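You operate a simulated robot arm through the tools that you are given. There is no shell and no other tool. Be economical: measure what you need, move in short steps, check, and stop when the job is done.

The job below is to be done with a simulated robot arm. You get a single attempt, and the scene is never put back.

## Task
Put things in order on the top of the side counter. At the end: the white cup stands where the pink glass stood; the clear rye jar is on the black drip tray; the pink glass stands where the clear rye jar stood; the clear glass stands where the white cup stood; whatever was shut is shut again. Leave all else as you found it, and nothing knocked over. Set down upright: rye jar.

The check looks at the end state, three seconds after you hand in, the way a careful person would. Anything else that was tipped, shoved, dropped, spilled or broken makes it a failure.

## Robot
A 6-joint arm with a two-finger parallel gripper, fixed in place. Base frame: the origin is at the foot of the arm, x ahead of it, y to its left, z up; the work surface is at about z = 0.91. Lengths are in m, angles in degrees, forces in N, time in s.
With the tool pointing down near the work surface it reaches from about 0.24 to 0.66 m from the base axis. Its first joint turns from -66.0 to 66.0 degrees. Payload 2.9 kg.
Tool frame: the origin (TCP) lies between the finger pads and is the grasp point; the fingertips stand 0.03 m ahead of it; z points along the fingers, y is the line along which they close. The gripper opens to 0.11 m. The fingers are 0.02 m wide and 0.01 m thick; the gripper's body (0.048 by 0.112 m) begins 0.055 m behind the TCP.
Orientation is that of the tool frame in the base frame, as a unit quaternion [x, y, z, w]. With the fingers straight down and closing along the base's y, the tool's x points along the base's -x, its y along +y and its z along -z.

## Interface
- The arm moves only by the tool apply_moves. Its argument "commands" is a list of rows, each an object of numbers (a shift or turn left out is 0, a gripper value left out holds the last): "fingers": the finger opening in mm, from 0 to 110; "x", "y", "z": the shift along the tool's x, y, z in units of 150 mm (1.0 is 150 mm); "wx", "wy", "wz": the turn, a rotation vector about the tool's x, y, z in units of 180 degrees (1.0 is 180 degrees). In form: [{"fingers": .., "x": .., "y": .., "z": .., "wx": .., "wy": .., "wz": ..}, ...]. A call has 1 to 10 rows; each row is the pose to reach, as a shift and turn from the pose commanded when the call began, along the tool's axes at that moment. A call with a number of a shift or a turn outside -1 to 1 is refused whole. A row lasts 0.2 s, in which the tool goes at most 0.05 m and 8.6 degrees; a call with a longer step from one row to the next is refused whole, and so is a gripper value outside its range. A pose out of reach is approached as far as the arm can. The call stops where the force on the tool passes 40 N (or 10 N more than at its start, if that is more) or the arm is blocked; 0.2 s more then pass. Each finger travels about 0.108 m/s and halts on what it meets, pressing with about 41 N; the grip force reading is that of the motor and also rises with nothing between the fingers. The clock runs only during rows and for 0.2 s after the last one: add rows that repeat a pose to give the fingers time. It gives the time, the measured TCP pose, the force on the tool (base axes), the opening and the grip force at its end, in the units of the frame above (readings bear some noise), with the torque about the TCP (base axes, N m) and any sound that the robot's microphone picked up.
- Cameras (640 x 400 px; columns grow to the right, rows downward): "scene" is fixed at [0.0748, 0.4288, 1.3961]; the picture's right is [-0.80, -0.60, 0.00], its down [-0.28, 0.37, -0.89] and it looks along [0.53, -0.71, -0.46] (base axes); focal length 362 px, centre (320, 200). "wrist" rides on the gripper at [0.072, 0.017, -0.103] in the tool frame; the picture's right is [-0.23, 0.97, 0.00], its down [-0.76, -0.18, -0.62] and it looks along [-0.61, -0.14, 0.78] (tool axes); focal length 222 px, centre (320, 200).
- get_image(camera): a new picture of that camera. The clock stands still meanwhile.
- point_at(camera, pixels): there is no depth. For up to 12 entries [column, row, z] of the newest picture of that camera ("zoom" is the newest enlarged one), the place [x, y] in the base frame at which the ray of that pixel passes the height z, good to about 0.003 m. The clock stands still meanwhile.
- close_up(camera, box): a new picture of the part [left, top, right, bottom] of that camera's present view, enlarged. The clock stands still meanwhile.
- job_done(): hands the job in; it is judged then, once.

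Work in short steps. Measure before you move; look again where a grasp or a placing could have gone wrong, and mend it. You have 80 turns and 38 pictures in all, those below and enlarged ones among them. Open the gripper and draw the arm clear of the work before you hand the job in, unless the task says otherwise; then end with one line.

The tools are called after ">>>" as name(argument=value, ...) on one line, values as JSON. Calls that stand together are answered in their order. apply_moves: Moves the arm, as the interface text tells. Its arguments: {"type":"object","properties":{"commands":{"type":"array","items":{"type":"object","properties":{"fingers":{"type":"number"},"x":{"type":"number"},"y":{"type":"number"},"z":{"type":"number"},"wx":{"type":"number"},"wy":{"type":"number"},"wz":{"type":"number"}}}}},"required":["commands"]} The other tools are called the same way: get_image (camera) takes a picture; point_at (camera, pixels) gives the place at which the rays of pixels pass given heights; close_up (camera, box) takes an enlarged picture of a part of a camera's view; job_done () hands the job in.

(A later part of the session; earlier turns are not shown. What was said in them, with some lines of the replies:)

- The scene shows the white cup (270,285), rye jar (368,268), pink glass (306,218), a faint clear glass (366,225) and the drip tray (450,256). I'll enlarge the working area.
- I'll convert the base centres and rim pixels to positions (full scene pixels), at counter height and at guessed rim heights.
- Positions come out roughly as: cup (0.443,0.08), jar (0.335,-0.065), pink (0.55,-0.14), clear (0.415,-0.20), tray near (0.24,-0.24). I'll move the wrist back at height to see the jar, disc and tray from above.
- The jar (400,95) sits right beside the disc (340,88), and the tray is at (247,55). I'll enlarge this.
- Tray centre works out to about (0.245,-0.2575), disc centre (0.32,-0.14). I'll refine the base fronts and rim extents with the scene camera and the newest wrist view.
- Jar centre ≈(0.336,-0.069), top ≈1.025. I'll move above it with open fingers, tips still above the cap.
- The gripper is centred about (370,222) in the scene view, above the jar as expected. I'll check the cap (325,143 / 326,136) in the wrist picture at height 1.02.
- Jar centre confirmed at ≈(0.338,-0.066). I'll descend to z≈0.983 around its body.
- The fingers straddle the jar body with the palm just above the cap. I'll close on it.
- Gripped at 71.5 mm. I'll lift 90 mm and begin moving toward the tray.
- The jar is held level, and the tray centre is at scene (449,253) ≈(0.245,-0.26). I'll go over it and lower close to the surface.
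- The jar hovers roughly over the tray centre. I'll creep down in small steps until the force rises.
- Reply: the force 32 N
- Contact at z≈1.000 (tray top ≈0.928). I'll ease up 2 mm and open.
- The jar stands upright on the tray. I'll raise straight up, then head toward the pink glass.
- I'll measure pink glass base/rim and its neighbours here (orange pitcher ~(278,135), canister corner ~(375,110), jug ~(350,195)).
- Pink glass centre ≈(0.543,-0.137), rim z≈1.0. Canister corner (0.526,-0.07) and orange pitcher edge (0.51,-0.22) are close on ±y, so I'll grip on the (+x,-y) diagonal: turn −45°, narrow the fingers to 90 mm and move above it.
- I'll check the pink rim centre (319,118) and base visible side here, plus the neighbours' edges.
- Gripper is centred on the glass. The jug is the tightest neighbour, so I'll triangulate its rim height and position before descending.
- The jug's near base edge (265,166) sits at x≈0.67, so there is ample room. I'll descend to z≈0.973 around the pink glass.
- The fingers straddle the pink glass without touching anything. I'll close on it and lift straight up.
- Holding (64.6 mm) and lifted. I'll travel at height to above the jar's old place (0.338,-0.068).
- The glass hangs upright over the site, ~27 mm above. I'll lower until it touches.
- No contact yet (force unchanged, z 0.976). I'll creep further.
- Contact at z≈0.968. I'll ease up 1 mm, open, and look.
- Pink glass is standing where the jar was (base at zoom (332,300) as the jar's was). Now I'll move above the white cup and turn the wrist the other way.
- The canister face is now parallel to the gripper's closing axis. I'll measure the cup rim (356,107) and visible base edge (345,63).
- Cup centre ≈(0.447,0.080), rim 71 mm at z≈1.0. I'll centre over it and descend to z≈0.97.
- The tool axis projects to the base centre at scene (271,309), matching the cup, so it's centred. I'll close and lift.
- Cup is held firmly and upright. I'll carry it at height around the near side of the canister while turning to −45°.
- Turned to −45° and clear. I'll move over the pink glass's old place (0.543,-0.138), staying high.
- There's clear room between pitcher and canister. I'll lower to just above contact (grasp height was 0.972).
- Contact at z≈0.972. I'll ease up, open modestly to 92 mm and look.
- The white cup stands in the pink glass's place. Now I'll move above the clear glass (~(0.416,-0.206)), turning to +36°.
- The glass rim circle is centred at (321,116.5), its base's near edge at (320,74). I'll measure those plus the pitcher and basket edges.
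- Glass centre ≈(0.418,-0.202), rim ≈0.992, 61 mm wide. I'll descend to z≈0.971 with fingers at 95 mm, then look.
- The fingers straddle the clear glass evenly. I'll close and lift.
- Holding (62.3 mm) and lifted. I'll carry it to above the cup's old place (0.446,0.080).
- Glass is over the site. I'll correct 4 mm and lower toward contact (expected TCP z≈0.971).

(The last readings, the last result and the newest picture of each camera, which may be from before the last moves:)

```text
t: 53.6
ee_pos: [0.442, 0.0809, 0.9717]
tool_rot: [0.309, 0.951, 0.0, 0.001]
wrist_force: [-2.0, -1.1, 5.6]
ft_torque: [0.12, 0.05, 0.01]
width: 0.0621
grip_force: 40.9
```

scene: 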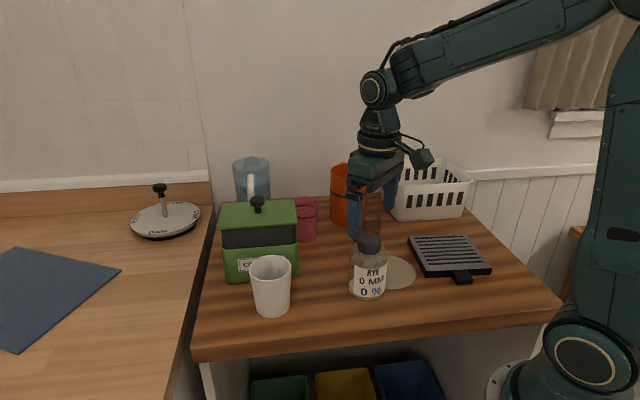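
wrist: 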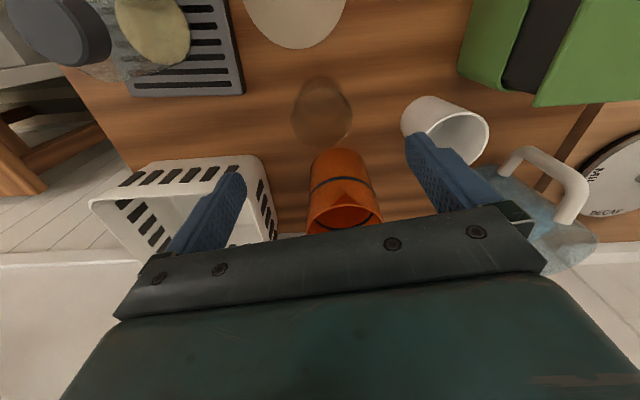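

Light contact (force flipped to +5.6 N at z≈0.971). I'll open gently and retreat straight up.

>>> apply_moves(commands=[{"fingers": 75}, {"fingers": 95}, {"fingers": 100}, {"fingers": 100}])

>>> apply_moves(commands=[{"z": -0.1}, {"z": -0.3}, {"z": -0.6}, {"z": -0.9}, {"z": -1.0}, {"z": -1.0}])

>>> apply_moves(commands=[{"z": -0.2}, {"z": -0.45}, {"z": -0.45, "y": -0.25}, {"z": -0.45, "y": -0.5}, {"z": -0.45, "y": -0.5}])

>>> get_image(camera="scene")

>>> close_up(camera="scene", box=[200, 140, 520, 340])

```text
t: 54.6
ee_pos: [0.4425, 0.0821, 0.9704]
tool_rot: [0.309, 0.951, 0.0, 0.0]
wrist_force: [0.8, 0.1, 0.4]
ft_torque: [0.0, 0.03, 0.0]
width: 0.0998
grip_force: 0.1
```

```text
t: 56.0
ee_pos: [0.4415, 0.0802, 1.1219]
tool_rot: [0.309, 0.951, 0.0, 0.0]
wrist_force: [-0.2, 1.8, 0.3]
ft_torque: [-0.02, 0.02, 0.01]
width: 0.0998
grip_force: 0.0
```

```text
t: 57.2
ee_pos: [0.3958, 0.0179, 1.1897]
tool_rot: [0.309, 0.951, 0.0, 0.0]
wrist_force: [-0.4, -0.6, 1.4]
ft_torque: [0.03, -0.01, 0.02]
width: 0.1002
grip_force: 0.0
```

```text
8 pictures are left
```

scene: 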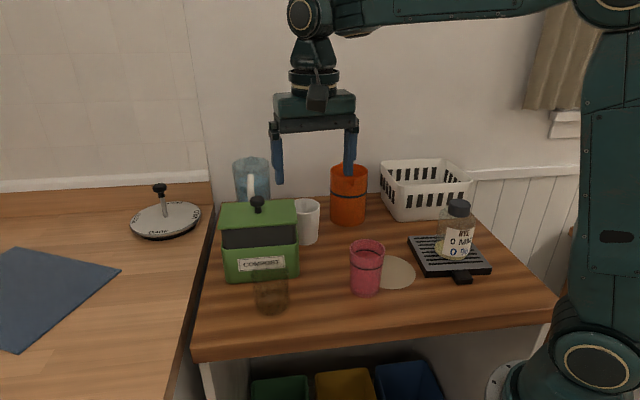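

```text
2.00 times, centred on (360, 240) of scene
```

zoom: 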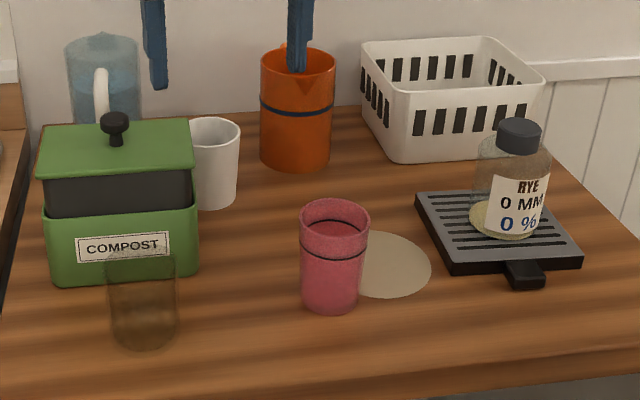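

All four items stand upright in their new places, the tray, canister and other objects are unmoved, and the gripper is open and clear. I'm handing in.

>>> job_done()

```text
The job is handed in.
```

The job is handed in: the white cup, rye jar, pink glass and clear glass all stand upright in their assigned places, nothing else was disturbed, and nothing had to be opened.
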